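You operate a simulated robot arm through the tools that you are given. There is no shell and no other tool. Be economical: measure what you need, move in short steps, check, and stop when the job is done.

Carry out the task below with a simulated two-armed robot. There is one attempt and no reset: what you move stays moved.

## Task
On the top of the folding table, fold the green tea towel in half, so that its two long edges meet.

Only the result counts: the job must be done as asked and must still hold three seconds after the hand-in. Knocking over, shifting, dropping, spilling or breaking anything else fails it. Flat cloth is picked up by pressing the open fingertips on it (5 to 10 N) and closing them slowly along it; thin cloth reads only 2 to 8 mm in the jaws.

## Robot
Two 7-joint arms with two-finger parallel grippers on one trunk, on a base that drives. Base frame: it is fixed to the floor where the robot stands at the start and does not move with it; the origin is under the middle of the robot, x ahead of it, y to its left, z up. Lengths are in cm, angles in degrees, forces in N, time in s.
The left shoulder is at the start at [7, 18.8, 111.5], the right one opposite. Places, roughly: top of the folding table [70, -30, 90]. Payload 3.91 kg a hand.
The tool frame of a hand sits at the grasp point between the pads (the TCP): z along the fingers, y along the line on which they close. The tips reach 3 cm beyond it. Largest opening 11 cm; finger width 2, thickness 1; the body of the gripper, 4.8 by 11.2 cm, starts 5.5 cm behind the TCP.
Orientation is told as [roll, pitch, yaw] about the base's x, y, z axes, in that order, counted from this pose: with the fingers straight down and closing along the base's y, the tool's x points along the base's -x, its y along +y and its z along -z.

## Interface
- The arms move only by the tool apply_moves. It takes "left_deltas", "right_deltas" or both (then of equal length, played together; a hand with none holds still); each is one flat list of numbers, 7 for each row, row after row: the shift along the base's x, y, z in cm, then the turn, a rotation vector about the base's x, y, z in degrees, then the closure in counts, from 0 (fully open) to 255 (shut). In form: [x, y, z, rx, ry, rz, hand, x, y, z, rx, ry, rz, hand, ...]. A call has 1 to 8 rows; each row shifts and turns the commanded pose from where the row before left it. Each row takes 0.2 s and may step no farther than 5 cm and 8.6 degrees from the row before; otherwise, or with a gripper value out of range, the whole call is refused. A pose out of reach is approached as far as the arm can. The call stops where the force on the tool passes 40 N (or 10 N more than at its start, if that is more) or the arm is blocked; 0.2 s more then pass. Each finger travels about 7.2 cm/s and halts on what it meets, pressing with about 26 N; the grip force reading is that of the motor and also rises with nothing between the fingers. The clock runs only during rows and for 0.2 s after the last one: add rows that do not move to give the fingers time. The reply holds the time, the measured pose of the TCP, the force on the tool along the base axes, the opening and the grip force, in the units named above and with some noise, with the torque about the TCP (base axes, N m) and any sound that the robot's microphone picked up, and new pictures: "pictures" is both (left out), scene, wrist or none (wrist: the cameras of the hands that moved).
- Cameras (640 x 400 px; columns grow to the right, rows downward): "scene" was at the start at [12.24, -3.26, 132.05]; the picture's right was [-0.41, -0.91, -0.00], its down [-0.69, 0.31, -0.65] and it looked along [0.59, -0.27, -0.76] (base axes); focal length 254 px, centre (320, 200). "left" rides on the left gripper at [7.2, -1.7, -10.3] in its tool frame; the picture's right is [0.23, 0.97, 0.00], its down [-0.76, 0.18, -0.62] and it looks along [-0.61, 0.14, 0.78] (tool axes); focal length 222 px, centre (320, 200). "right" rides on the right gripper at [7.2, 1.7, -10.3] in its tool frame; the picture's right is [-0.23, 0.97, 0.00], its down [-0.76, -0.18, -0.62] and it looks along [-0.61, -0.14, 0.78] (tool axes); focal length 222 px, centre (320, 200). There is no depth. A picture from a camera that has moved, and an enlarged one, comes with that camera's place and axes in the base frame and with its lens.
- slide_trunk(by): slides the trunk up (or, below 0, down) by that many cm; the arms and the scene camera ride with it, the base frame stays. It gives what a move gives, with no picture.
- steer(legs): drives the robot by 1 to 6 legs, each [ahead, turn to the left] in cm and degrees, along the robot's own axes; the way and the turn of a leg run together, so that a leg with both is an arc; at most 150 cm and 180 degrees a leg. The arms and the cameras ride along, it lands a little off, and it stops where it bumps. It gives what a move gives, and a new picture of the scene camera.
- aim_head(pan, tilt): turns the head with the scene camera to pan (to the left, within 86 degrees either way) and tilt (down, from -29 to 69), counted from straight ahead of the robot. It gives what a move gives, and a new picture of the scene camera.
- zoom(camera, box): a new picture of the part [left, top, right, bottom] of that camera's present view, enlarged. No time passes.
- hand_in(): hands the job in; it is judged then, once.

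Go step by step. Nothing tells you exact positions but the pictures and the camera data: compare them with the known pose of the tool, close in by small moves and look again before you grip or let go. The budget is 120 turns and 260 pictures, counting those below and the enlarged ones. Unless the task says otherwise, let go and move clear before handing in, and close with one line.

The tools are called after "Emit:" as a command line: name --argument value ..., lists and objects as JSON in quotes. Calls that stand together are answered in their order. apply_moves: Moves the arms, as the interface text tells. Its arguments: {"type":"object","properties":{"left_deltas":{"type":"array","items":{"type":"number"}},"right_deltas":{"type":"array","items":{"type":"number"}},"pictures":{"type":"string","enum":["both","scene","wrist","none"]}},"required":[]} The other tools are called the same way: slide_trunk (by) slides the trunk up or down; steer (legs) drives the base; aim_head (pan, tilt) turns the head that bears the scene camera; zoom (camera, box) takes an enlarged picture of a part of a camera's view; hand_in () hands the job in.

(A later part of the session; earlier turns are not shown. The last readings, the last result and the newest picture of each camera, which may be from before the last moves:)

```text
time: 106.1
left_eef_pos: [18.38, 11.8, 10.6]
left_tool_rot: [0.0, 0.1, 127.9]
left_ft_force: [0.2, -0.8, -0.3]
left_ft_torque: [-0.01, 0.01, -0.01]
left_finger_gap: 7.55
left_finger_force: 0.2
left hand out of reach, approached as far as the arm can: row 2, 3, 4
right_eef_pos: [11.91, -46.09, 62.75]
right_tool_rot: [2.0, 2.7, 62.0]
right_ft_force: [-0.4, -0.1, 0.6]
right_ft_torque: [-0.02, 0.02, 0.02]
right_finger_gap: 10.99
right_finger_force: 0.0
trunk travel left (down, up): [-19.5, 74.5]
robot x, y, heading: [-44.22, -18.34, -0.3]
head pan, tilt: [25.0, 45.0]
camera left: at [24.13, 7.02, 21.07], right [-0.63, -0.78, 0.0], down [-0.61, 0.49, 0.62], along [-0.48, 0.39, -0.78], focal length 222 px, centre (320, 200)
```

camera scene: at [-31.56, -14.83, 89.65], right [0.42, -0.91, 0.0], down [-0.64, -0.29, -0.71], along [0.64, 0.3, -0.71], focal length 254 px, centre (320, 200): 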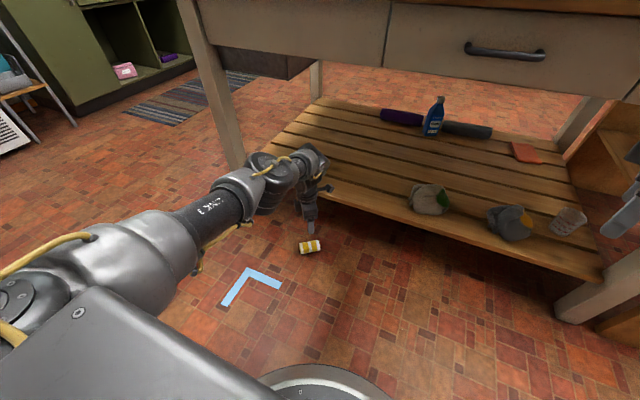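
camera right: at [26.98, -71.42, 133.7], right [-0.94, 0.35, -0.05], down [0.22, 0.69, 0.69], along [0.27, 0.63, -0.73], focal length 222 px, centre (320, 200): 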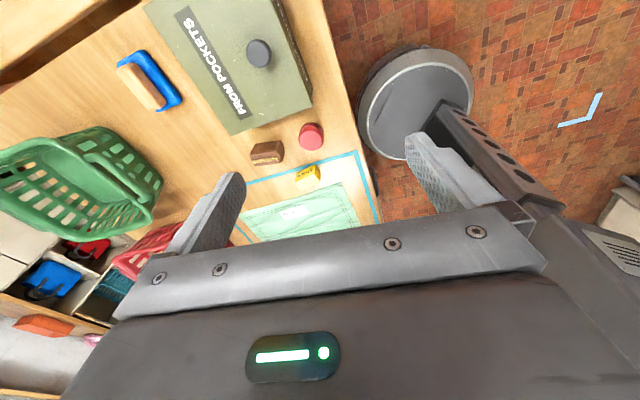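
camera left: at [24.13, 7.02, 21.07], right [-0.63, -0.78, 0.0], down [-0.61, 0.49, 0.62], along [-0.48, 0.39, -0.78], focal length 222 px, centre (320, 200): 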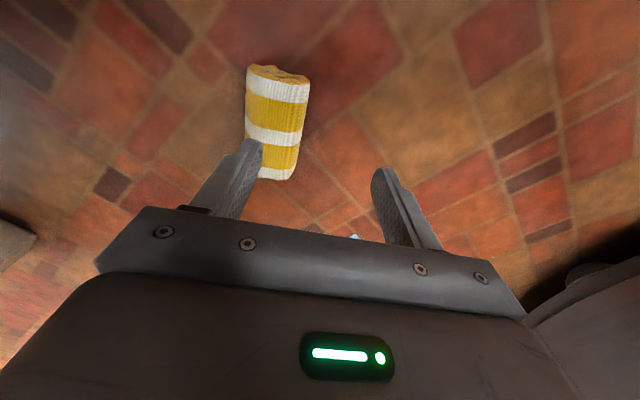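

It's at the reach limit, so I'll raise the hand, restore its position and lower the trunk some more.

Emit:
apply_moves --left_deltas '[0, 0, 4.5, 0, 0, 0, 80, 0, 0, 4.5, 0, 0, 0, 80, 1, 0.7, 4.5, 0, 0, 0, 80, 1, 0.8, 4.5, 0, 0, 0, 80, 1, 0.7, 3, 0, 0, 0, 80]' --pictures "none"

Emit:
slide_trunk --by -16

```text
time: 107.3
left_eef_pos: [21.39, 13.82, 28.43]
left_tool_rot: [0.0, 0.2, 128.0]
left_ft_force: [-0.2, 0.0, 0.0]
left_ft_torque: [-0.01, -0.01, 0.02]
left_finger_gap: 7.54
left_finger_force: 0.1
left hand out of reach, approached as far as the arm can: row 2
right_eef_pos: [11.79, -46.06, 62.75]
right_tool_rot: [1.8, 2.7, 62.0]
right_ft_force: [0.1, 0.1, -0.6]
right_ft_torque: [-0.01, -0.02, 0.0]
right_finger_gap: 11.02
right_finger_force: 0.0
trunk travel left (down, up): [-19.5, 74.5]
robot x, y, heading: [-44.16, -18.33, -0.0]
head pan, tilt: [25.0, 45.0]
```

```text
time: 109.2
left_eef_pos: [21.54, 13.91, 12.3]
left_tool_rot: [0.0, 0.1, 128.0]
left_ft_force: [0.5, -0.8, 0.4]
left_ft_torque: [0.0, 0.01, 0.0]
left_finger_gap: 7.56
left_finger_force: 0.1
right_eef_pos: [11.78, -46.21, 46.73]
right_tool_rot: [2.0, 2.7, 62.0]
right_ft_force: [0.1, -0.4, -0.3]
right_ft_torque: [-0.02, -0.02, 0.0]
right_finger_gap: 10.99
right_finger_force: 0.0
trunk travel left (down, up): [-3.5, 90.5]
robot x, y, heading: [-44.28, -18.32, -0.2]
head pan, tilt: [25.0, 45.0]
```

Emit:
apply_moves --left_deltas '[-0.1, 0, -3, 0, 0, 0, 80, 0, 0, -3, 0, 0, 0, 80, 0, 0, -1.6, 0, 0, 0, 80]' --pictures "wrist"

```text
time: 110.0
left_eef_pos: [21.33, 13.89, 4.8]
left_tool_rot: [-0.1, 0.2, 128.0]
left_ft_force: [-0.3, -0.2, 0.2]
left_ft_torque: [-0.02, 0.0, 0.01]
left_finger_gap: 7.56
left_finger_force: 0.2
right_eef_pos: [11.79, -46.17, 46.68]
right_tool_rot: [2.0, 2.8, 62.1]
right_ft_force: [-0.4, 0.5, 0.1]
right_ft_torque: [0.01, -0.02, 0.03]
right_finger_gap: 10.98
right_finger_force: 0.1
trunk travel left (down, up): [-3.5, 90.5]
robot x, y, heading: [-43.7, -18.19, -0.3]
head pan, tilt: [25.0, 45.0]
camera left: at [27.02, 9.2, 15.28], right [-0.63, -0.78, 0.0], down [-0.61, 0.49, 0.62], along [-0.48, 0.39, -0.78], focal length 222 px, centre (320, 200)
```

left: 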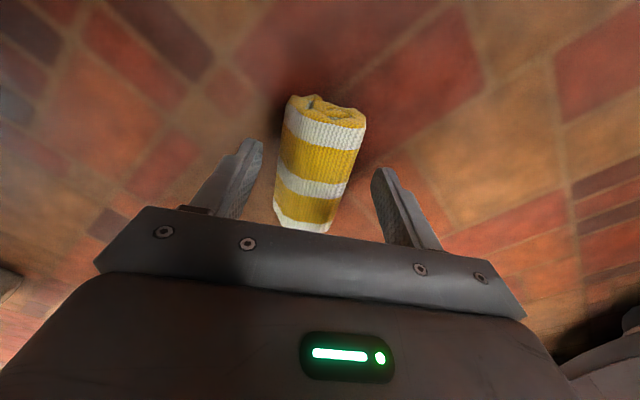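

Emit:
apply_moves --left_deltas '[0, 0, 0, 0, 0, 0, 110, 0, 0, 0, 0, 0, 0, 130, 0, 0, 0, 0, 0, 0, 150, 0, 0, 0, 0, 0, 0, 165, 0, 0, 3, 0, 0, 0, 165, 0, 0, 4, 0, 0, 0, 165, 0, 0, 4, 0, 0, 0, 165, -1, 0, 4, 0, 0, 0, 165]' --pictures "wrist"

```text
time: 111.8
left_eef_pos: [20.32, 13.64, 19.76]
left_tool_rot: [0.0, 0.2, 127.9]
left_ft_force: [0.3, -0.7, -0.7]
left_ft_torque: [-0.04, -0.02, 0.02]
left_finger_gap: 5.83
left_finger_force: 26.3
right_eef_pos: [11.74, -46.2, 46.72]
right_tool_rot: [2.0, 2.7, 62.0]
right_ft_force: [0.4, -0.6, -0.2]
right_ft_torque: [-0.07, 0.04, -0.02]
right_finger_gap: 10.98
right_finger_force: 0.0
trunk travel left (down, up): [-3.5, 90.5]
robot x, y, heading: [-43.86, -17.94, -0.2]
head pan, tilt: [25.0, 45.0]
camera left: at [25.96, 9.01, 30.12], right [-0.63, -0.78, 0.0], down [-0.61, 0.49, 0.62], along [-0.48, 0.39, -0.78], focal length 222 px, centre (320, 200)
```

left: 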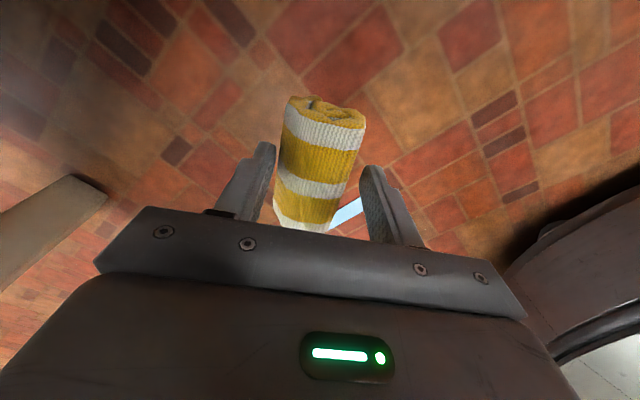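

The roll is in hand. I'll draw it back clear of the table and raise the trunk again.

Emit:
apply_moves --left_deltas '[-4, 0.5, 2, 0, 0, 0, 165, -4, 0.5, 2, 0, 0, 0, 165, -4, 0.5, 2, 0, 0, 0, 165, -4, 0.5, 2, 0, 0, 0, 165, -4, 0.5, 2, 0, 0, 0, 165]' --pictures "none"

Emit:
slide_trunk --by 38

Emit:
slide_trunk --by 36

```text
time: 113.0
left_eef_pos: [0.17, 16.34, 29.92]
left_tool_rot: [0.1, 0.1, 128.0]
left_ft_force: [0.6, -0.3, 0.0]
left_ft_torque: [0.01, 0.01, -0.01]
left_finger_gap: 5.81
left_finger_force: 25.5
right_eef_pos: [11.81, -46.26, 46.8]
right_tool_rot: [2.0, 2.6, 62.0]
right_ft_force: [1.0, -0.4, -0.9]
right_ft_torque: [0.01, -0.01, -0.01]
right_finger_gap: 11.0
right_finger_force: 0.1
trunk travel left (down, up): [-3.5, 90.5]
robot x, y, heading: [-44.04, -18.07, -0.3]
head pan, tilt: [25.0, 45.0]
```

```text
time: 116.6
left_eef_pos: [0.22, 16.35, 67.9]
left_tool_rot: [0.1, 0.2, 127.9]
left_ft_force: [-0.8, -0.4, -1.2]
left_ft_torque: [-0.01, 0.03, 0.02]
left_finger_gap: 5.82
left_finger_force: 26.1
right_eef_pos: [11.81, -46.14, 84.64]
right_tool_rot: [2.0, 2.8, 62.1]
right_ft_force: [-0.5, 0.1, -0.5]
right_ft_torque: [0.03, 0.03, 0.02]
right_finger_gap: 11.01
right_finger_force: 0.1
trunk travel left (down, up): [-41.5, 52.5]
robot x, y, heading: [-44.46, -18.13, -0.3]
head pan, tilt: [25.0, 45.0]
```

```text
time: 120.1
left_eef_pos: [0.13, 16.34, 103.88]
left_tool_rot: [0.0, 0.2, 128.1]
left_ft_force: [-0.3, -0.1, -0.7]
left_ft_torque: [0.0, 0.01, 0.0]
left_finger_gap: 5.85
left_finger_force: 25.9
right_eef_pos: [11.86, -46.03, 120.7]
right_tool_rot: [2.0, 2.8, 62.0]
right_ft_force: [-0.1, -0.2, -0.1]
right_ft_torque: [-0.01, 0.04, 0.0]
right_finger_gap: 11.01
right_finger_force: 0.1
trunk travel left (down, up): [-77.5, 16.5]
robot x, y, heading: [-43.69, -18.35, -0.2]
head pan, tilt: [25.0, 45.0]
```

The roll is secure. I'll raise it a bit more, drive back to the table and turn it to its original orientation.

Emit:
apply_moves --left_deltas '[0, 0, 3, 0, 0, 7, 165, 0, 0, 3, 0, 0, 7, 165]' --pictures "none"

Emit:
steer --legs '[[39, 0]]'

Emit:
aim_head --pan 15 --tilt 55

```text
time: 120.7
left_eef_pos: [-0.03, 16.03, 109.93]
left_tool_rot: [0.0, 0.2, 142.2]
left_ft_force: [0.6, -0.2, -0.9]
left_ft_torque: [0.03, -0.04, 0.01]
left_finger_gap: 5.86
left_finger_force: 25.9
right_eef_pos: [11.64, -46.21, 120.71]
right_tool_rot: [1.9, 2.8, 62.0]
right_ft_force: [0.7, -0.5, -0.2]
right_ft_torque: [0.01, -0.01, 0.0]
right_finger_gap: 11.0
right_finger_force: 0.1
trunk travel left (down, up): [-77.5, 16.5]
robot x, y, heading: [-44.29, -18.65, 0.0]
head pan, tilt: [25.0, 45.0]
```

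```text
time: 123.2
left_eef_pos: [39.34, 15.68, 109.93]
left_tool_rot: [-0.1, 0.1, 141.6]
left_ft_force: [0.7, -0.1, -1.4]
left_ft_torque: [0.01, 0.0, 0.01]
left_finger_gap: 5.86
left_finger_force: 26.0
right_eef_pos: [50.68, -46.69, 120.76]
right_tool_rot: [1.9, 2.7, 61.7]
right_ft_force: [-0.4, -0.7, 0.6]
right_ft_torque: [0.0, 0.0, 0.07]
right_finger_gap: 11.0
right_finger_force: 0.1
trunk travel left (down, up): [-77.5, 16.5]
robot x, y, heading: [-4.98, -18.89, -0.5]
head pan, tilt: [25.0, 45.0]
camera scene: at [7.4, -15.13, 147.66], right [0.41, -0.91, 0.0], down [-0.64, -0.29, -0.71], along [0.64, 0.29, -0.71], focal length 254 px, centre (320, 200)
```

scene: 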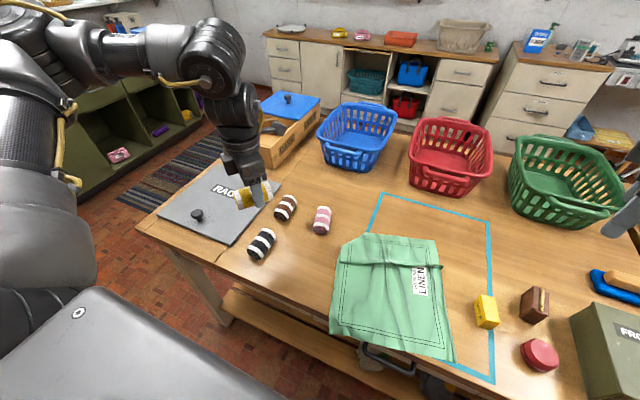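

```text
time: 123.9
left_eef_pos: [39.47, 15.82, 109.88]
left_tool_rot: [0.0, 0.2, 141.7]
left_ft_force: [-0.3, -0.2, -0.6]
left_ft_torque: [0.06, 0.0, -0.05]
left_finger_gap: 5.85
left_finger_force: 26.3
right_eef_pos: [50.73, -46.77, 120.73]
right_tool_rot: [2.0, 2.7, 61.7]
right_ft_force: [-0.3, 0.4, 0.4]
right_ft_torque: [0.01, -0.01, -0.02]
right_finger_gap: 11.0
right_finger_force: 0.1
trunk travel left (down, up): [-77.5, 16.5]
robot x, y, heading: [-5.28, -18.38, -0.6]
head pan, tilt: [15.0, 55.0]
camera scene: at [7.16, -16.69, 146.3], right [0.25, -0.97, 0.0], down [-0.79, -0.2, -0.57], along [0.56, 0.14, -0.82], focal length 254 px, centre (320, 200)
```

scene: 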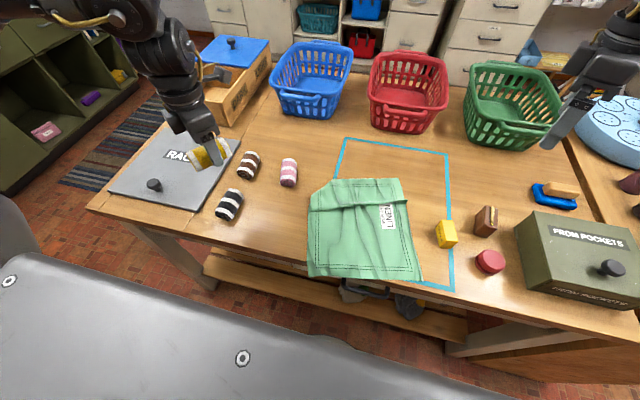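

The towel and other items look fine. I'll set the yellow roll down at its original spot (39.2,5.3), axis along x.

Emit:
apply_moves --left_deltas '[0, -2.1, -2, 0, 0, 7.7, 165, 0, -2.1, -2, 0, 0, 7.7, 165, 0, -2.1, -2, 0, 0, 7.7, 165, 0, -2.1, -3, 0, 0, 7.7, 165, -0.2, -2.1, -3, 0, 0, 7.7, 165, 0, 0, -3, 0, 0, 0, 165]' --pictures "wrist"

```text
time: 125.3
left_eef_pos: [38.96, 5.35, 94.89]
left_tool_rot: [0.1, 0.2, -179.7]
left_ft_force: [-0.2, 0.1, -0.4]
left_ft_torque: [0.0, -0.01, -0.01]
left_finger_gap: 5.83
left_finger_force: 25.4
right_eef_pos: [50.65, -46.76, 120.79]
right_tool_rot: [1.9, 2.8, 61.7]
right_ft_force: [0.3, -0.2, 0.5]
right_ft_torque: [0.01, -0.01, -0.04]
right_finger_gap: 11.03
right_finger_force: 0.1
trunk travel left (down, up): [-77.5, 16.5]
robot x, y, heading: [-5.2, -18.35, -0.7]
head pan, tilt: [15.0, 55.0]
camera left: at [46.21, 7.0, 105.38], right [0.23, -0.97, 0.0], down [-0.76, -0.18, 0.62], along [-0.6, -0.15, -0.78], focal length 222 px, centre (320, 200)
```

left: 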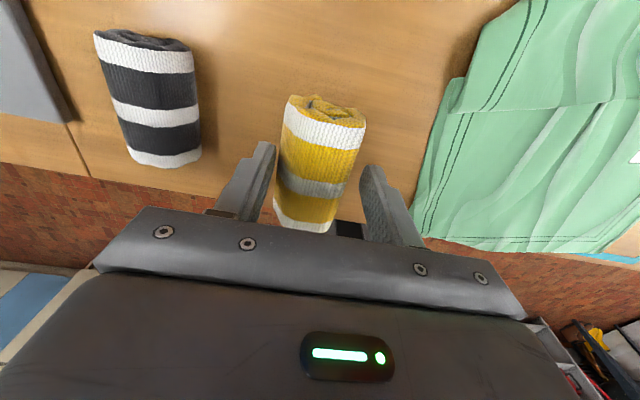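

Emit:
apply_moves --left_deltas '[0.2, 0, -2, 0, 0, 0, 165, 0, 0, -1.5, 0, 0, 0, 165, 0, 0, -0.3, 0, 0, 0, 165]' --pictures "none"

```text
time: 126.1
left_eef_pos: [39.4, 5.3, 91.03]
left_tool_rot: [0.0, 0.2, -179.8]
left_ft_force: [0.2, -0.1, 0.2]
left_ft_torque: [0.0, -0.02, -0.03]
left_finger_gap: 5.84
left_finger_force: 25.7
right_eef_pos: [50.69, -46.79, 120.72]
right_tool_rot: [2.0, 2.7, 61.7]
right_ft_force: [0.3, -0.7, -0.8]
right_ft_torque: [-0.04, 0.0, -0.02]
right_finger_gap: 10.98
right_finger_force: 0.1
trunk travel left (down, up): [-77.5, 16.5]
robot x, y, heading: [-4.97, -18.54, -0.5]
head pan, tilt: [15.0, 55.0]
```

Emit:
apply_moves --left_deltas '[0, 0, -0.15, 0, 0, 0, 150, 0, 0, 0, 0, 0, 0, 120, 0, 0, 0, 0, 0, 0, 95, 0, 0, 0, 0, 0, 0, 92, 0, 0, 4.5, 0, 0, 0, 92, 0, 0, 4.8, 0, 0, 0, 92, 0, 0, 4.8, 0, 0, 0, 92]' --pictures "both"

```text
time: 127.7
left_eef_pos: [39.05, 5.26, 104.96]
left_tool_rot: [-0.1, 0.2, -179.8]
left_ft_force: [-0.1, 0.2, -0.1]
left_ft_torque: [0.01, -0.03, 0.01]
left_finger_gap: 7.03
left_finger_force: 0.1
right_eef_pos: [50.64, -46.74, 120.73]
right_tool_rot: [1.9, 2.8, 61.6]
right_ft_force: [0.8, 0.5, 0.2]
right_ft_torque: [-0.01, -0.05, 0.02]
right_finger_gap: 11.0
right_finger_force: 0.1
trunk travel left (down, up): [-77.5, 16.5]
robot x, y, heading: [-5.04, -18.58, -0.9]
head pan, tilt: [15.0, 55.0]
camera scene: at [6.96, -16.75, 146.31], right [0.25, -0.97, 0.0], down [-0.79, -0.2, -0.57], along [0.56, 0.14, -0.82], focal length 254 px, centre (320, 200)
camera left: at [46.35, 6.88, 115.53], right [0.23, -0.97, 0.0], down [-0.76, -0.18, 0.62], along [-0.6, -0.14, -0.78], focal length 222 px, centre (320, 200)
```

scene: 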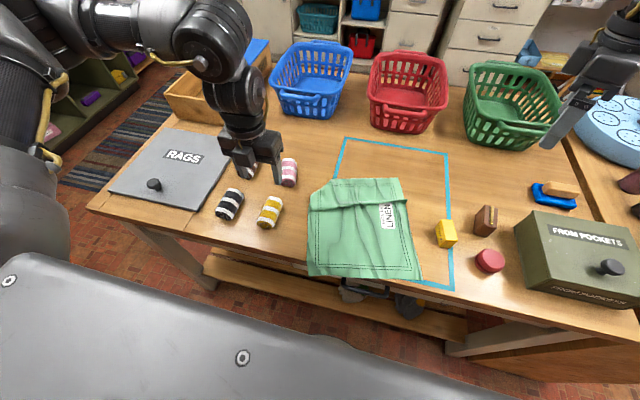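
left: 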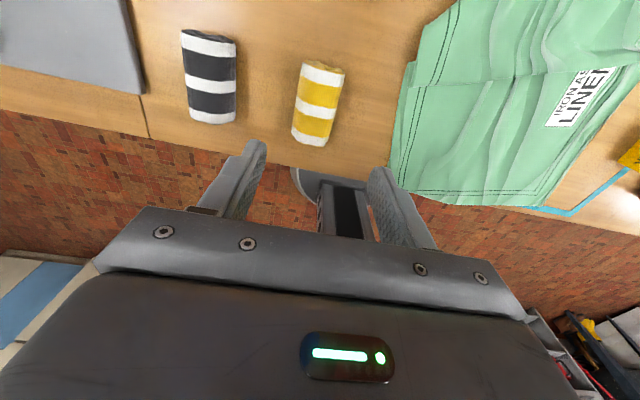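

The rolls are back in their grid. I'll take a close look at the towel before planning the pinned fold.

Emit:
zoom --camera "scene" --box '[280, 130, 480, 300]'

```text
2.35 times, centred on (380, 215) of scene
camera zoom: at [6.96, -16.75, 146.31], right [0.25, -0.97, 0.0], down [-0.79, -0.2, -0.57], along [0.56, 0.14, -0.82], focal length 597 px, centre (179, 165)
```

zoom: 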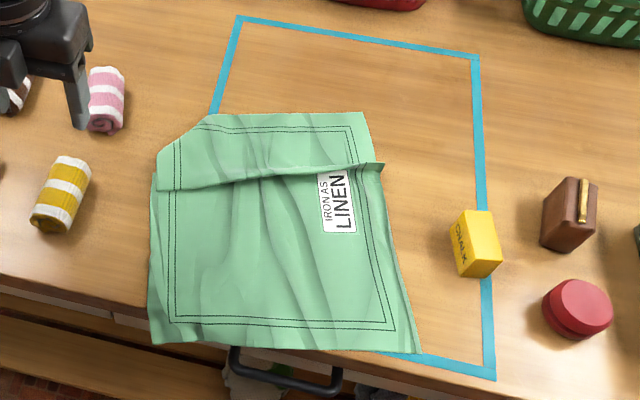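

All items are back in place. The towel has a pleat across it and a tucked A corner. I'll step 5 cm closer with a slight left turn for the right arm's sake, both hands empty and high, then pull the far edge out to flatten the towel.

Emit:
steer --legs '[[5, 0], [0, 8]]'

Emit:
apply_moves --left_deltas '[2, -2.8, 0, 0, 0, -8.5, 120, 2, -2.8, 0, 0, 0, -8.5, 140, 2, -2.8, 0, 0, 0, -8.5, 150, 2, -2.8, 0, 0, 0, -8.5, 150, 2, -2.8, 0, 0, 0, -8.5, 150, 2, -2.8, 0, 0, 0, -8.5, 150, 2, -2.8, 0, 0, 0, -8.5, 150, 2, -2.8, 0, 0, 0, -8.5, 150]' --pictures "both"

```text
time: 129.2
left_eef_pos: [40.26, 10.89, 105.05]
left_tool_rot: [0.0, 0.5, -171.9]
left_ft_force: [0.3, -0.3, 0.2]
left_ft_torque: [0.01, -0.05, 0.0]
left_finger_gap: 7.04
left_finger_force: 0.1
right_eef_pos: [58.71, -39.05, 121.09]
right_tool_rot: [1.7, 2.6, 69.7]
right_ft_force: [-0.2, -0.3, 0.1]
right_ft_torque: [0.01, -0.05, 0.02]
right_finger_gap: 11.01
right_finger_force: 0.1
trunk travel left (down, up): [-77.5, 16.5]
robot x, y, heading: [-0.08, -18.44, 7.4]
head pan, tilt: [15.0, 55.0]
camera scene: at [11.27, -15.36, 146.36], right [0.38, -0.93, 0.0], down [-0.76, -0.31, -0.58], along [0.53, 0.22, -0.82], focal length 254 px, centre (320, 200)
```

scene: 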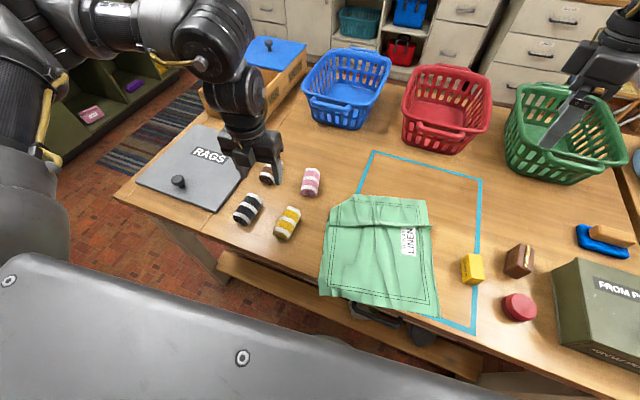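

```text
time: 131.0
left_eef_pos: [56.7, -11.5, 105.01]
left_tool_rot: [0.0, 0.1, 120.0]
left_ft_force: [0.0, -0.2, -0.1]
left_ft_torque: [0.0, -0.01, -0.01]
left_finger_gap: 4.51
left_finger_force: 0.1
right_eef_pos: [59.06, -39.15, 120.73]
right_tool_rot: [1.9, 2.5, 69.6]
right_ft_force: [0.3, 0.1, 0.3]
right_ft_torque: [0.02, -0.01, -0.01]
right_finger_gap: 10.99
right_finger_force: 0.0
trunk travel left (down, up): [-77.5, 16.5]
robot x, y, heading: [0.07, -18.39, 7.3]
head pan, tilt: [15.0, 55.0]
camera scene: at [11.73, -15.43, 146.31], right [0.38, -0.93, 0.0], down [-0.76, -0.31, -0.57], along [0.53, 0.22, -0.82], focal length 254 px, centre (320, 200)
camera left: at [61.78, -17.0, 115.4], right [-0.73, -0.68, 0.0], down [-0.54, 0.57, 0.62], along [-0.42, 0.45, -0.78], focal length 222 px, centre (320, 200)
```

scene: 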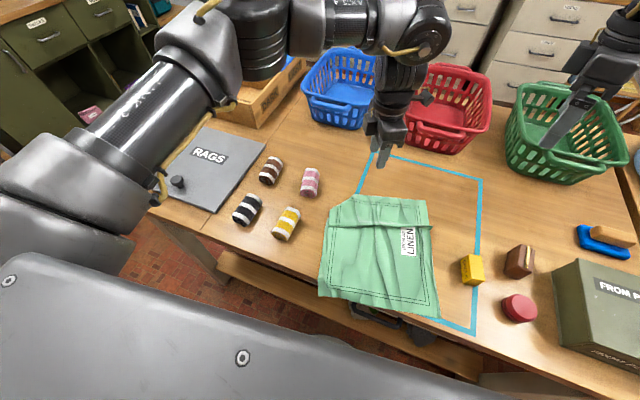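
left: 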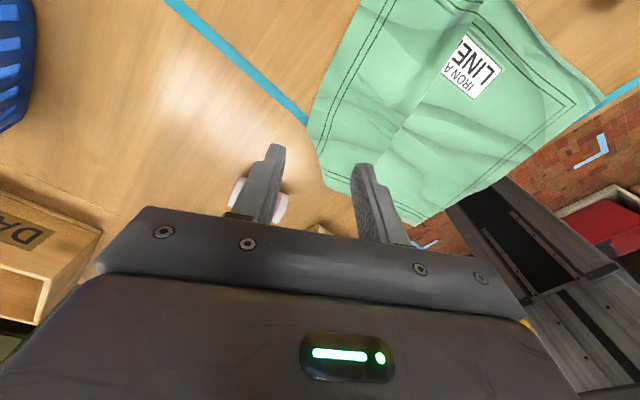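

The far edge passes through (58.1,-14.6). I'll align there, come down on the cloth and pinch a ridge just inside the edge.

Emit:
apply_moves --left_deltas '[-0.9, -2, -3, 0, 0, -7.5, 150, -0.8, -1.9, -3, 0, 0, -7.5, 150, 0, 0, -4, 0, 0, 0, 150, 0, 0, -4, 0, 0, 0, 150, 0, 0, -1.5, 0, 0, 0, 150]' --pictures "wrist"

```text
time: 132.2
left_eef_pos: [54.73, -15.37, 89.26]
left_tool_rot: [0.0, 0.2, 105.1]
left_ft_force: [0.0, 0.2, -0.9]
left_ft_torque: [-0.04, 0.01, 0.01]
left_finger_gap: 4.55
left_finger_force: 0.1
right_eef_pos: [59.1, -38.99, 120.69]
right_tool_rot: [1.9, 2.6, 69.7]
right_ft_force: [-0.3, -0.2, -0.7]
right_ft_torque: [0.01, -0.02, 0.0]
right_finger_gap: 11.02
right_finger_force: 0.1
trunk travel left (down, up): [-77.5, 16.5]
robot x, y, heading: [-0.33, -18.54, 7.5]
head pan, tilt: [15.0, 55.0]
camera left: at [58.28, -21.96, 99.88], right [-0.88, -0.47, 0.0], down [-0.37, 0.69, 0.62], along [-0.29, 0.55, -0.78], focal length 222 px, centre (320, 200)
```

left: 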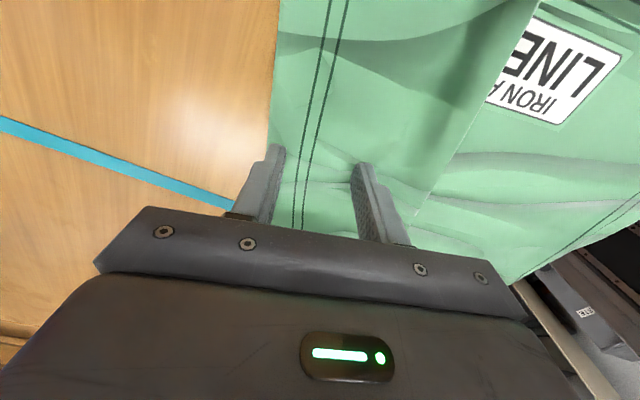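

Emit:
apply_moves --left_deltas '[-0.1, 0, -0.25, 0, 0, 0, 155, 0, 0, 0, 0, 0, 0, 170, 0, 0, 0, 0, 0, 0, 185, 0, 0, 0, 0, 0, 0, 200, 0, 0, 0, 0, 0, 0, 215, 0, 0, 0, 0, 0, 0, 230, 0, 0, 0, 0, 0, 0, 245, 0, 0, 0, 0, 0, 0, 255]' --pictures "none"

Emit:
apply_moves --left_deltas '[0.5, 0, 1, 0, 0, 0, 255, 2, 0.2, 0, 0, 0, 0, 255, 2, 0.2, 0, 0, 0, 0, 255, 2, 0, 0, 0, 0, 0, 255, 2, 0, 0, 0, 0, 0, 255]' --pictures "scene"

Emit:
zoom --camera "scene" --box '[280, 140, 500, 330]'

```text
time: 134.0
left_eef_pos: [54.69, -15.23, 89.18]
left_tool_rot: [0.0, 0.2, 105.1]
left_ft_force: [-0.1, -0.1, 0.4]
left_ft_torque: [0.03, 0.0, -0.02]
left_finger_gap: 0.19
left_finger_force: 25.6
right_eef_pos: [59.16, -38.82, 120.81]
right_tool_rot: [1.8, 2.7, 69.6]
right_ft_force: [0.7, -0.3, 0.5]
right_ft_torque: [0.0, 0.0, 0.0]
right_finger_gap: 11.02
right_finger_force: 0.0
trunk travel left (down, up): [-77.5, 16.5]
robot x, y, heading: [-0.23, -18.47, 7.4]
head pan, tilt: [15.0, 55.0]
```

```text
time: 135.2
left_eef_pos: [62.41, -14.09, 90.36]
left_tool_rot: [-0.1, 0.5, 105.2]
left_ft_force: [-0.3, -0.9, 0.7]
left_ft_torque: [-0.06, 0.02, -0.01]
left_finger_gap: 0.19
left_finger_force: 26.3
left hand out of reach, approached as far as the arm can: row 5
right_eef_pos: [59.12, -38.65, 120.66]
right_tool_rot: [1.9, 2.7, 69.6]
right_ft_force: [0.5, -0.2, -0.2]
right_ft_torque: [-0.01, -0.01, 0.02]
right_finger_gap: 10.99
right_finger_force: 0.0
trunk travel left (down, up): [-77.5, 16.5]
robot x, y, heading: [-0.16, -18.9, 7.3]
head pan, tilt: [15.0, 55.0]
camera scene: at [11.71, -15.04, 146.3], right [0.38, -0.93, 0.0], down [-0.76, -0.31, -0.57], along [0.53, 0.22, -0.82], focal length 254 px, centre (320, 200)
```

scene: 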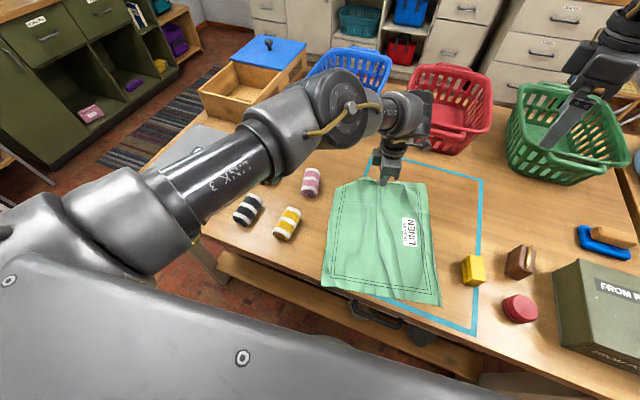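

```text
2.11 times, centred on (390, 235) of scene
camera zoom: at [11.71, -15.04, 146.3], right [0.38, -0.93, 0.0], down [-0.76, -0.31, -0.57], along [0.53, 0.22, -0.82], focal length 534 px, centre (173, 126)
```

zoom: 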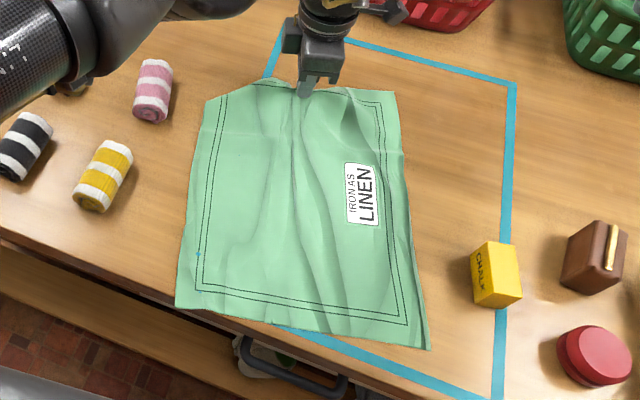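

The towel is flat again: A≈(61,-1) with a small tucked tip, B(68,-26.6), C(34,-35.3) and D(28,-8.7). I'll release, lift, and lower the trunk by 8 cm for reach. Then the right hand will pin the BC half.

Emit:
apply_moves --left_deltas '[0, 0, -1, 0, 0, 0, 235, 0, 0, 0, 0, 0, 0, 205, 0, 0, 0, 0, 0, 0, 185, 0, 0, 3, 0, 0, 0, 170, 0, 0, 4.5, 0, 0, 0, 150, -1, 2, 4.3, 0, 0, 0, 150, -1, 2, 4.3, 0, 0, 0, 150, -1, 2, 4.3, 0, 0, 0, 150]' --pictures "none"

Emit:
slide_trunk --by -8

Emit:
apply_moves --right_deltas '[-1.5, 1.5, -1, 0, 0, 0, 200, -1.5, 1.5, -2, 0, 0, 0, 255, -1.5, 1.5, -2, 0, 0, 0, 255, -1.5, 1.5, -2, 0, 0, 0, 255, -1, 1.5, -2, 0, 0, 0, 255]' --pictures "both"

```text
time: 137.0
left_eef_pos: [59.29, -8.19, 109.83]
left_tool_rot: [-0.1, 0.3, 104.9]
left_ft_force: [0.4, 0.4, 0.3]
left_ft_torque: [-0.02, -0.01, 0.0]
left_finger_gap: 4.53
left_finger_force: 0.1
right_eef_pos: [58.84, -38.77, 120.98]
right_tool_rot: [1.7, 2.7, 69.6]
right_ft_force: [-0.7, 0.2, 0.2]
right_ft_torque: [0.0, -0.04, -0.04]
right_finger_gap: 10.99
right_finger_force: 0.0
trunk travel left (down, up): [-77.5, 16.5]
robot x, y, heading: [-0.27, -18.55, 7.4]
head pan, tilt: [15.0, 55.0]
```

```text
time: 138.2
left_eef_pos: [59.36, -8.14, 101.86]
left_tool_rot: [0.0, 0.2, 105.2]
left_ft_force: [-0.2, -0.1, -0.1]
left_ft_torque: [-0.03, -0.02, -0.03]
left_finger_gap: 4.5
left_finger_force: 0.1
right_eef_pos: [58.91, -38.73, 112.85]
right_tool_rot: [1.9, 2.6, 69.7]
right_ft_force: [-0.2, -0.1, -0.1]
right_ft_torque: [-0.01, -0.02, 0.01]
right_finger_gap: 11.0
right_finger_force: 0.0
trunk travel left (down, up): [-69.5, 24.5]
robot x, y, heading: [-0.22, -18.55, 7.4]
head pan, tilt: [15.0, 55.0]
```

```text
time: 139.0
left_eef_pos: [59.48, -8.27, 101.78]
left_tool_rot: [0.0, 0.1, 105.1]
left_ft_force: [1.1, 0.1, -0.8]
left_ft_torque: [-0.03, 0.01, 0.01]
left_finger_gap: 4.55
left_finger_force: 0.1
right_eef_pos: [53.25, -36.71, 100.55]
right_tool_rot: [11.6, 6.4, 68.2]
right_ft_force: [0.0, 1.3, 0.0]
right_ft_torque: [0.02, -0.01, 0.02]
right_finger_gap: 0.15
right_finger_force: 0.0
right hand out of reach, approached as far as the arm can: row 3
trunk travel left (down, up): [-69.5, 24.5]
robot x, y, heading: [0.12, -18.62, 7.4]
head pan, tilt: [15.0, 55.0]
stopped in row 3 (right hand): the arm was blocked; the commanded pose is now the measured one
camera scene: at [11.77, -15.08, 138.3], right [0.38, -0.93, 0.0], down [-0.76, -0.31, -0.57], along [0.53, 0.22, -0.82], focal length 254 px, centre (320, 200)
camera right: at [51.32, -42.42, 111.85], right [-0.79, 0.58, 0.17], down [0.58, 0.65, 0.49], along [0.17, 0.49, -0.86], focal length 222 px, centre (320, 200)
```

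scene: 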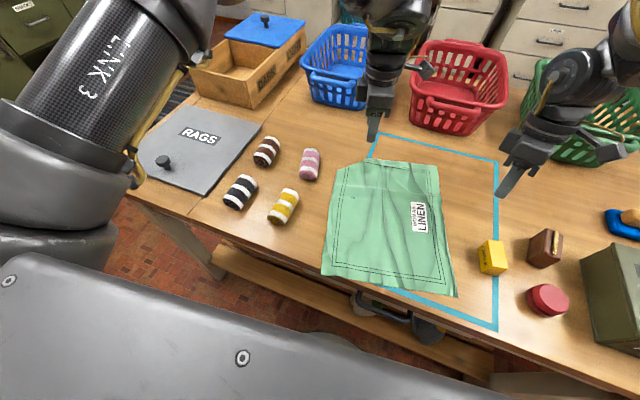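
right: 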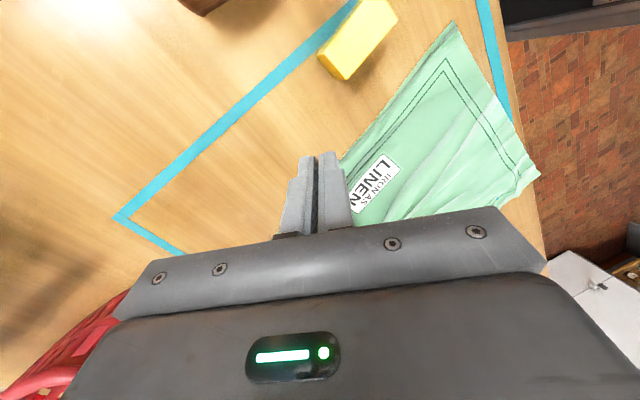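

The right arm was stopped. I'll check whether it touches the green basket.

Emit:
aim_head --pan -20 --tilt 45

```text
time: 140.0
left_eef_pos: [59.48, -8.17, 101.78]
left_tool_rot: [-0.1, 0.2, 105.1]
left_ft_force: [-0.1, -0.3, 0.9]
left_ft_torque: [0.05, 0.06, -0.02]
left_finger_gap: 4.53
left_finger_force: 0.0
right_eef_pos: [53.21, -36.66, 100.74]
right_tool_rot: [11.6, 6.4, 68.3]
right_ft_force: [0.9, 0.6, -0.5]
right_ft_torque: [-0.01, 0.01, -0.01]
right_finger_gap: 0.0
right_finger_force: 25.8
trunk travel left (down, up): [-69.5, 24.5]
robot x, y, heading: [-0.06, -18.47, 7.1]
head pan, tilt: [-20.0, 45.0]
camera scene: at [12.99, -19.64, 139.64], right [-0.22, -0.98, 0.0], down [-0.69, 0.15, -0.71], along [0.69, -0.16, -0.71], focal length 254 px, centre (320, 200)
```

scene: 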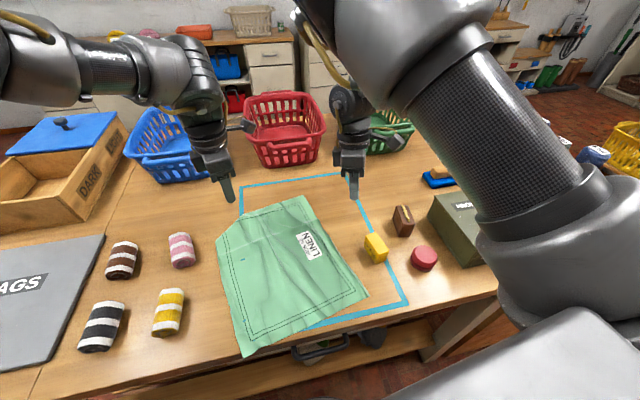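

Nothing is touched; it's only a joint limit. I'll keep its present tilt and ease it down toward the pin point.

Emit:
apply_moves --right_deltas '[-0.3, 1.3, -2, 0, 0, 0, 255, -0.3, 1.3, -2, 0, 0, 0, 255, -0.3, 1.3, -2, 0, 0, 0, 255, -0.3, 1.3, -2, 0, 0, 0, 255]' --pictures "wrist"

```text
time: 141.0
left_eef_pos: [59.54, -8.15, 101.72]
left_tool_rot: [0.1, 0.2, 105.1]
left_ft_force: [0.0, -0.3, 0.9]
left_ft_torque: [0.0, 0.02, -0.02]
left_finger_gap: 4.54
left_finger_force: 0.0
right_eef_pos: [54.12, -33.79, 92.75]
right_tool_rot: [11.5, 6.6, 68.5]
right_ft_force: [0.5, 0.8, 0.2]
right_ft_torque: [-0.02, 0.04, -0.03]
right_finger_gap: 0.02
right_finger_force: 25.6
right hand out of reach, approached as far as the arm can: row 2, 3, 4
trunk travel left (down, up): [-69.5, 24.5]
robot x, y, heading: [-0.05, -18.34, 7.2]
head pan, tilt: [-20.0, 45.0]
camera right: at [52.3, -39.43, 103.97], right [-0.8, 0.58, 0.17], down [0.58, 0.66, 0.48], along [0.17, 0.48, -0.86], focal length 222 px, centre (320, 200)
```

right: 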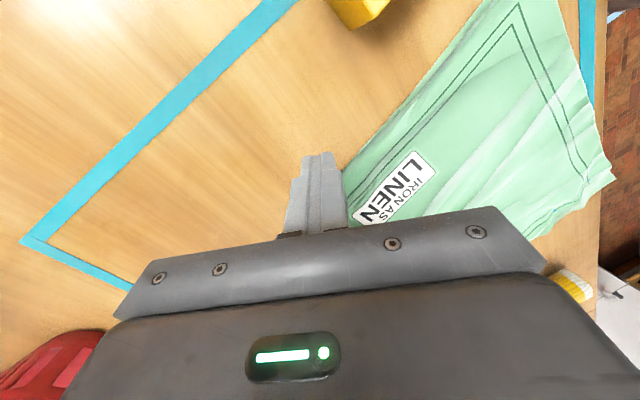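

It's 3 cm short of the towel. I'll lift it slightly and turn the base left 7°, with both hands empty and clear.

Emit:
apply_moves --right_deltas '[0, 0, 3, 0, 0, 0, 255]' --pictures "none"

Emit:
steer --legs '[[0, 7]]'

```text
time: 141.4
left_eef_pos: [59.44, -8.24, 101.77]
left_tool_rot: [-0.1, 0.2, 105.1]
left_ft_force: [0.1, 0.0, -0.6]
left_ft_torque: [-0.01, -0.02, 0.0]
left_finger_gap: 4.54
left_finger_force: 0.1
right_eef_pos: [54.02, -34.17, 95.73]
right_tool_rot: [11.7, 6.5, 68.1]
right_ft_force: [0.3, -0.5, 0.0]
right_ft_torque: [0.04, -0.03, 0.03]
right_finger_gap: 0.02
right_finger_force: 25.6
trunk travel left (down, up): [-69.5, 24.5]
robot x, y, heading: [-0.16, -18.46, 7.3]
head pan, tilt: [-20.0, 45.0]
```

```text
time: 142.3
left_eef_pos: [57.68, -1.22, 101.71]
left_tool_rot: [0.0, 0.2, 112.0]
left_ft_force: [0.2, 0.7, 0.1]
left_ft_torque: [-0.01, 0.03, -0.04]
left_finger_gap: 4.54
left_finger_force: 0.1
right_eef_pos: [55.7, -27.26, 95.64]
right_tool_rot: [11.7, 6.3, 75.1]
right_ft_force: [-0.3, 0.1, 0.0]
right_ft_torque: [0.0, 0.03, -0.01]
right_finger_gap: 0.0
right_finger_force: 25.9
trunk travel left (down, up): [-69.5, 24.5]
robot x, y, heading: [-0.08, -18.19, 14.3]
head pan, tilt: [-20.0, 45.0]
camera scene: at [13.03, -18.18, 139.65], right [-0.1, -0.99, 0.0], down [-0.7, 0.07, -0.71], along [0.7, -0.07, -0.71], focal length 254 px, centre (320, 200)
```

scene: 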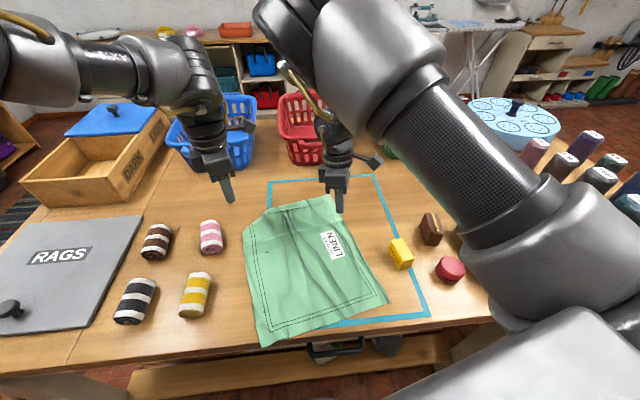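

The right hand is over the towel now. I'll pin right at the BC edge, so the finger isn't trapped under the fold, and press down.

Emit:
apply_moves --right_deltas '[-0.8, -0.8, -2, 0, 0, 0, 255, -0.6, -0.7, -2, 0, 0, 0, 255, 0, 0, -1.5, 0, 0, 0, 255]' --pictures "wrist"

```text
time: 143.2
left_eef_pos: [57.89, -1.1, 101.78]
left_tool_rot: [-0.1, 0.2, 112.0]
left_ft_force: [-0.1, 0.4, -0.1]
left_ft_torque: [0.01, 0.01, -0.01]
left_finger_gap: 4.54
left_finger_force: 0.0
right_eef_pos: [54.25, -28.81, 90.33]
right_tool_rot: [11.7, 6.3, 75.3]
right_ft_force: [0.9, -0.2, -0.6]
right_ft_torque: [-0.04, -0.03, -0.05]
right_finger_gap: 0.0
right_finger_force: 26.0
trunk travel left (down, up): [-69.5, 24.5]
robot x, y, heading: [-0.35, -17.99, 14.4]
head pan, tilt: [-20.0, 45.0]
camera right: at [53.1, -34.66, 101.49], right [-0.86, 0.48, 0.17], down [0.5, 0.72, 0.49], along [0.11, 0.5, -0.86], focal length 222 px, centre (320, 200)
```

right: 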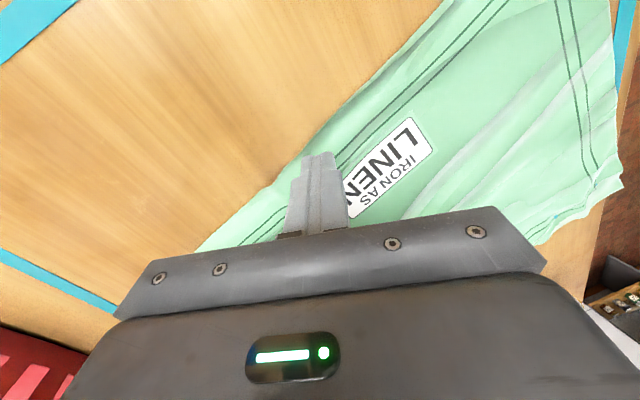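

Emit:
apply_moves --right_deltas '[0, 0.2, -0.6, 0, 0, 0, 255, 0, 0, -0.4, 0, 0, 0, 255]' --pictures "none"

```text
time: 143.8
left_eef_pos: [57.82, -1.06, 101.76]
left_tool_rot: [0.0, 0.2, 112.0]
left_ft_force: [0.0, 0.2, -0.7]
left_ft_torque: [0.01, -0.01, 0.02]
left_finger_gap: 4.53
left_finger_force: 0.1
right_eef_pos: [54.15, -28.48, 89.38]
right_tool_rot: [11.6, 6.2, 75.1]
right_ft_force: [0.9, 0.1, 4.1]
right_ft_torque: [0.04, -0.02, -0.03]
right_finger_gap: 0.0
right_finger_force: 26.7
trunk travel left (down, up): [-69.5, 24.5]
robot x, y, heading: [-0.12, -18.68, 14.1]
head pan, tilt: [-20.0, 45.0]
```

Emit:
apply_moves --right_deltas '[0, 0, -0.15, 0, 0, 0, 255, 0, 0, 0, 0, 0, 0, 255]' --left_deltas '[0, -0.5, -2, 0, 0, -4, 150, 0, -0.5, -2, 0, 0, -4, 150]' --pictures "wrist"

```text
time: 144.3
left_eef_pos: [57.75, -2.21, 97.94]
left_tool_rot: [-0.2, 0.2, 103.9]
left_ft_force: [-0.9, 0.0, 0.7]
left_ft_torque: [-0.01, 0.0, -0.03]
left_finger_gap: 4.53
left_finger_force: 0.0
right_eef_pos: [54.11, -28.65, 89.35]
right_tool_rot: [11.5, 6.2, 75.2]
right_ft_force: [1.5, 0.3, 18.7]
right_ft_torque: [0.09, -0.16, -0.01]
right_finger_gap: 0.0
right_finger_force: 25.7
trunk travel left (down, up): [-69.5, 24.5]
robot x, y, heading: [-0.13, -18.24, 14.0]
head pan, tilt: [-20.0, 45.0]
camera right: at [52.94, -34.47, 100.48], right [-0.86, 0.48, 0.17], down [0.5, 0.72, 0.49], along [0.12, 0.5, -0.86], focal length 222 px, centre (320, 200)
camera left: at [61.05, -8.81, 108.43], right [-0.89, -0.46, 0.0], down [-0.36, 0.7, 0.62], along [-0.28, 0.55, -0.78], focal length 222 px, centre (320, 200)
```

right: 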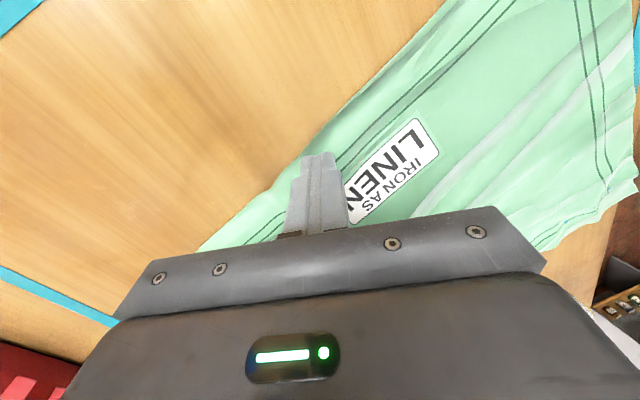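
left: 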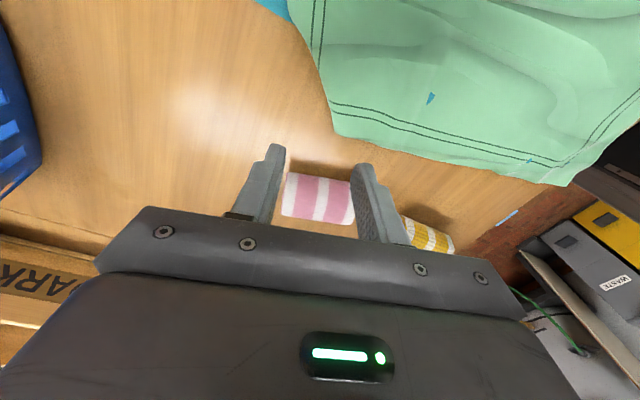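

The pin presses at 18 N. The A tip is tucked under, beyond J(56,-1.7), so I'll grip the edge at about (53,-3.4).

Emit:
apply_moves --left_deltas '[-2.3, -0.6, -3, 0, 0, 0, 150, -2.3, -0.6, -3, 0, 0, 0, 150, 0, 0, -1.7, 0, 0, 0, 150, 0, 0, -0.7, 0, 0, 0, 150]' --pictures "wrist"

```text
time: 145.3
left_eef_pos: [53.08, -3.34, 89.33]
left_tool_rot: [-0.1, 0.3, 104.0]
left_ft_force: [-0.4, -0.1, 0.4]
left_ft_torque: [0.0, 0.02, 0.01]
left_finger_gap: 4.55
left_finger_force: 0.0
right_eef_pos: [54.12, -28.53, 89.21]
right_tool_rot: [11.5, 6.3, 75.2]
right_ft_force: [6.4, -0.4, 26.4]
right_ft_torque: [0.13, -0.35, -0.03]
right_finger_gap: 0.01
right_finger_force: 26.1
trunk travel left (down, up): [-69.5, 24.5]
robot x, y, heading: [-0.16, -18.5, 14.3]
head pan, tilt: [-20.0, 45.0]
camera left: at [56.42, -9.96, 99.87], right [-0.89, -0.46, 0.0], down [-0.36, 0.7, 0.62], along [-0.28, 0.55, -0.79], focal length 222 px, centre (320, 200)
```

left: 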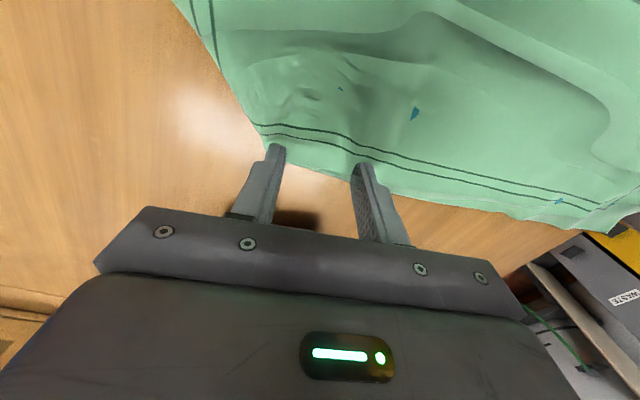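

Emit:
apply_moves --left_deltas '[-0.3, -0.4, -0.3, 0, 0, 0, 155, 0, 0, 0, 0, 0, 0, 170, 0, 0, 0, 0, 0, 0, 185, 0, 0, 0, 0, 0, 0, 200, 0, 0, 0, 0, 0, 0, 215, 0, 0, 0, 0, 0, 0, 230, 0, 0, 0, 0, 0, 0, 245, 0, 0, 0, 0, 0, 0, 255]' --pictures "wrist"

```text
time: 147.2
left_eef_pos: [52.6, -3.72, 89.19]
left_tool_rot: [-0.2, 0.2, 104.0]
left_ft_force: [0.0, 0.0, 13.7]
left_ft_torque: [-0.05, -0.11, 0.0]
left_finger_gap: 0.3
left_finger_force: 26.4
right_eef_pos: [53.92, -28.52, 89.35]
right_tool_rot: [11.5, 6.2, 75.0]
right_ft_force: [3.4, 0.7, 22.6]
right_ft_torque: [0.12, -0.2, -0.02]
right_finger_gap: 0.0
right_finger_force: 26.0
trunk travel left (down, up): [-69.5, 24.5]
robot x, y, heading: [-0.23, -18.05, 14.2]
head pan, tilt: [-20.0, 45.0]
camera left: at [56.06, -10.38, 99.65], right [-0.89, -0.46, 0.0], down [-0.36, 0.7, 0.62], along [-0.28, 0.55, -0.79], focal length 222 px, centre (320, 200)
```

left: 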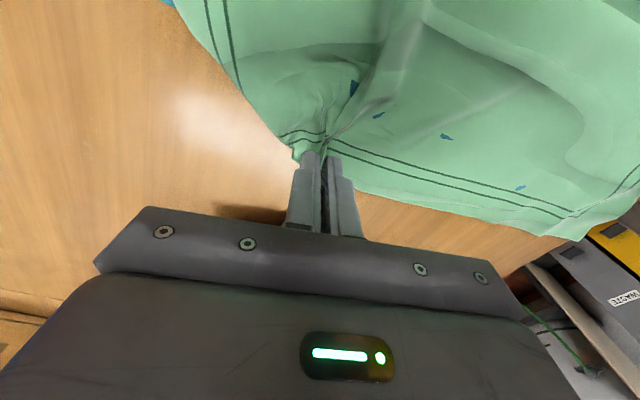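

Gripped. I'll lift and start carrying A's side over, tilting about the edge, while the right hand holds.

Emit:
apply_moves --left_deltas '[0, -0.5, 2.5, 0, 0, 0, 255, 0.3, -1, 2.5, -7.2, -1.9, 0, 255, 0.4, -1.5, 2.5, -7.2, -1.9, 0, 255, 0.5, -2, 2, -7.2, -1.9, 0, 255, 0.6, -2.3, 1, -7.2, -1.9, 0, 255, 0.7, -2.5, 0, -7.2, -1.9, 0, 255, 0.7, -2.7, 0, -7.2, -1.9, 0, 255, 0.7, -2.7, 0, -7.2, -1.9, 0, 255]' --pictures "both"

```text
time: 148.9
left_eef_pos: [56.63, -18.97, 99.82]
left_tool_rot: [-1.2, 52.5, 103.3]
left_ft_force: [-0.9, -1.2, 0.1]
left_ft_torque: [0.0, -0.03, 0.01]
left_finger_gap: 0.29
left_finger_force: 26.3
right_eef_pos: [53.99, -28.61, 89.22]
right_tool_rot: [11.6, 6.3, 75.1]
right_ft_force: [0.2, -0.3, 23.6]
right_ft_torque: [0.05, -0.1, -0.02]
right_finger_gap: 0.0
right_finger_force: 26.0
trunk travel left (down, up): [-69.5, 24.5]
robot x, y, heading: [-0.16, -18.67, 14.1]
head pan, tilt: [-20.0, 45.0]
camera scene: at [12.68, -18.07, 139.69], right [-0.1, -0.99, 0.0], down [-0.7, 0.07, -0.71], along [0.71, -0.07, -0.71], focal length 254 px, centre (320, 200)
camera left: at [57.09, -14.93, 111.99], right [-0.91, -0.38, 0.17], down [-0.41, 0.89, -0.23], along [-0.06, -0.28, -0.96], focal length 222 px, centre (320, 200)
```

scene: 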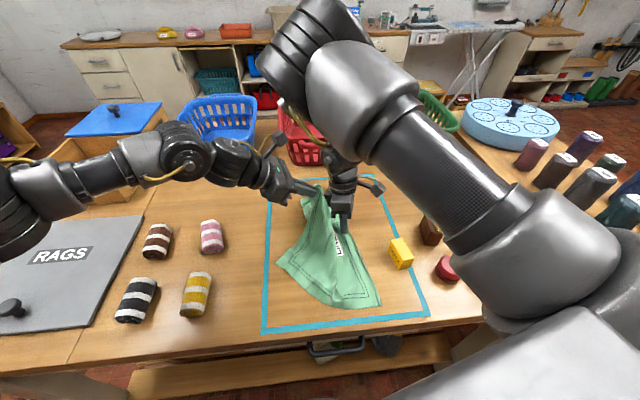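
left: 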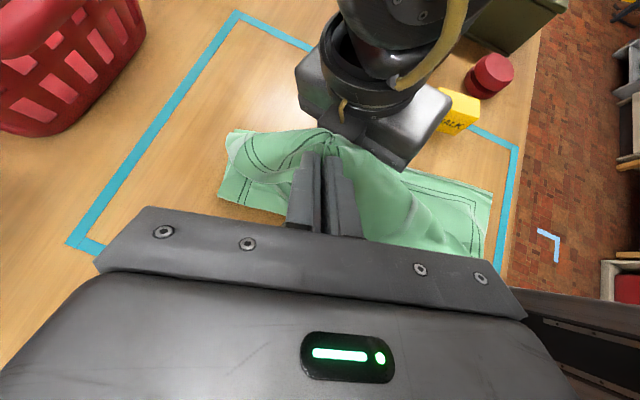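

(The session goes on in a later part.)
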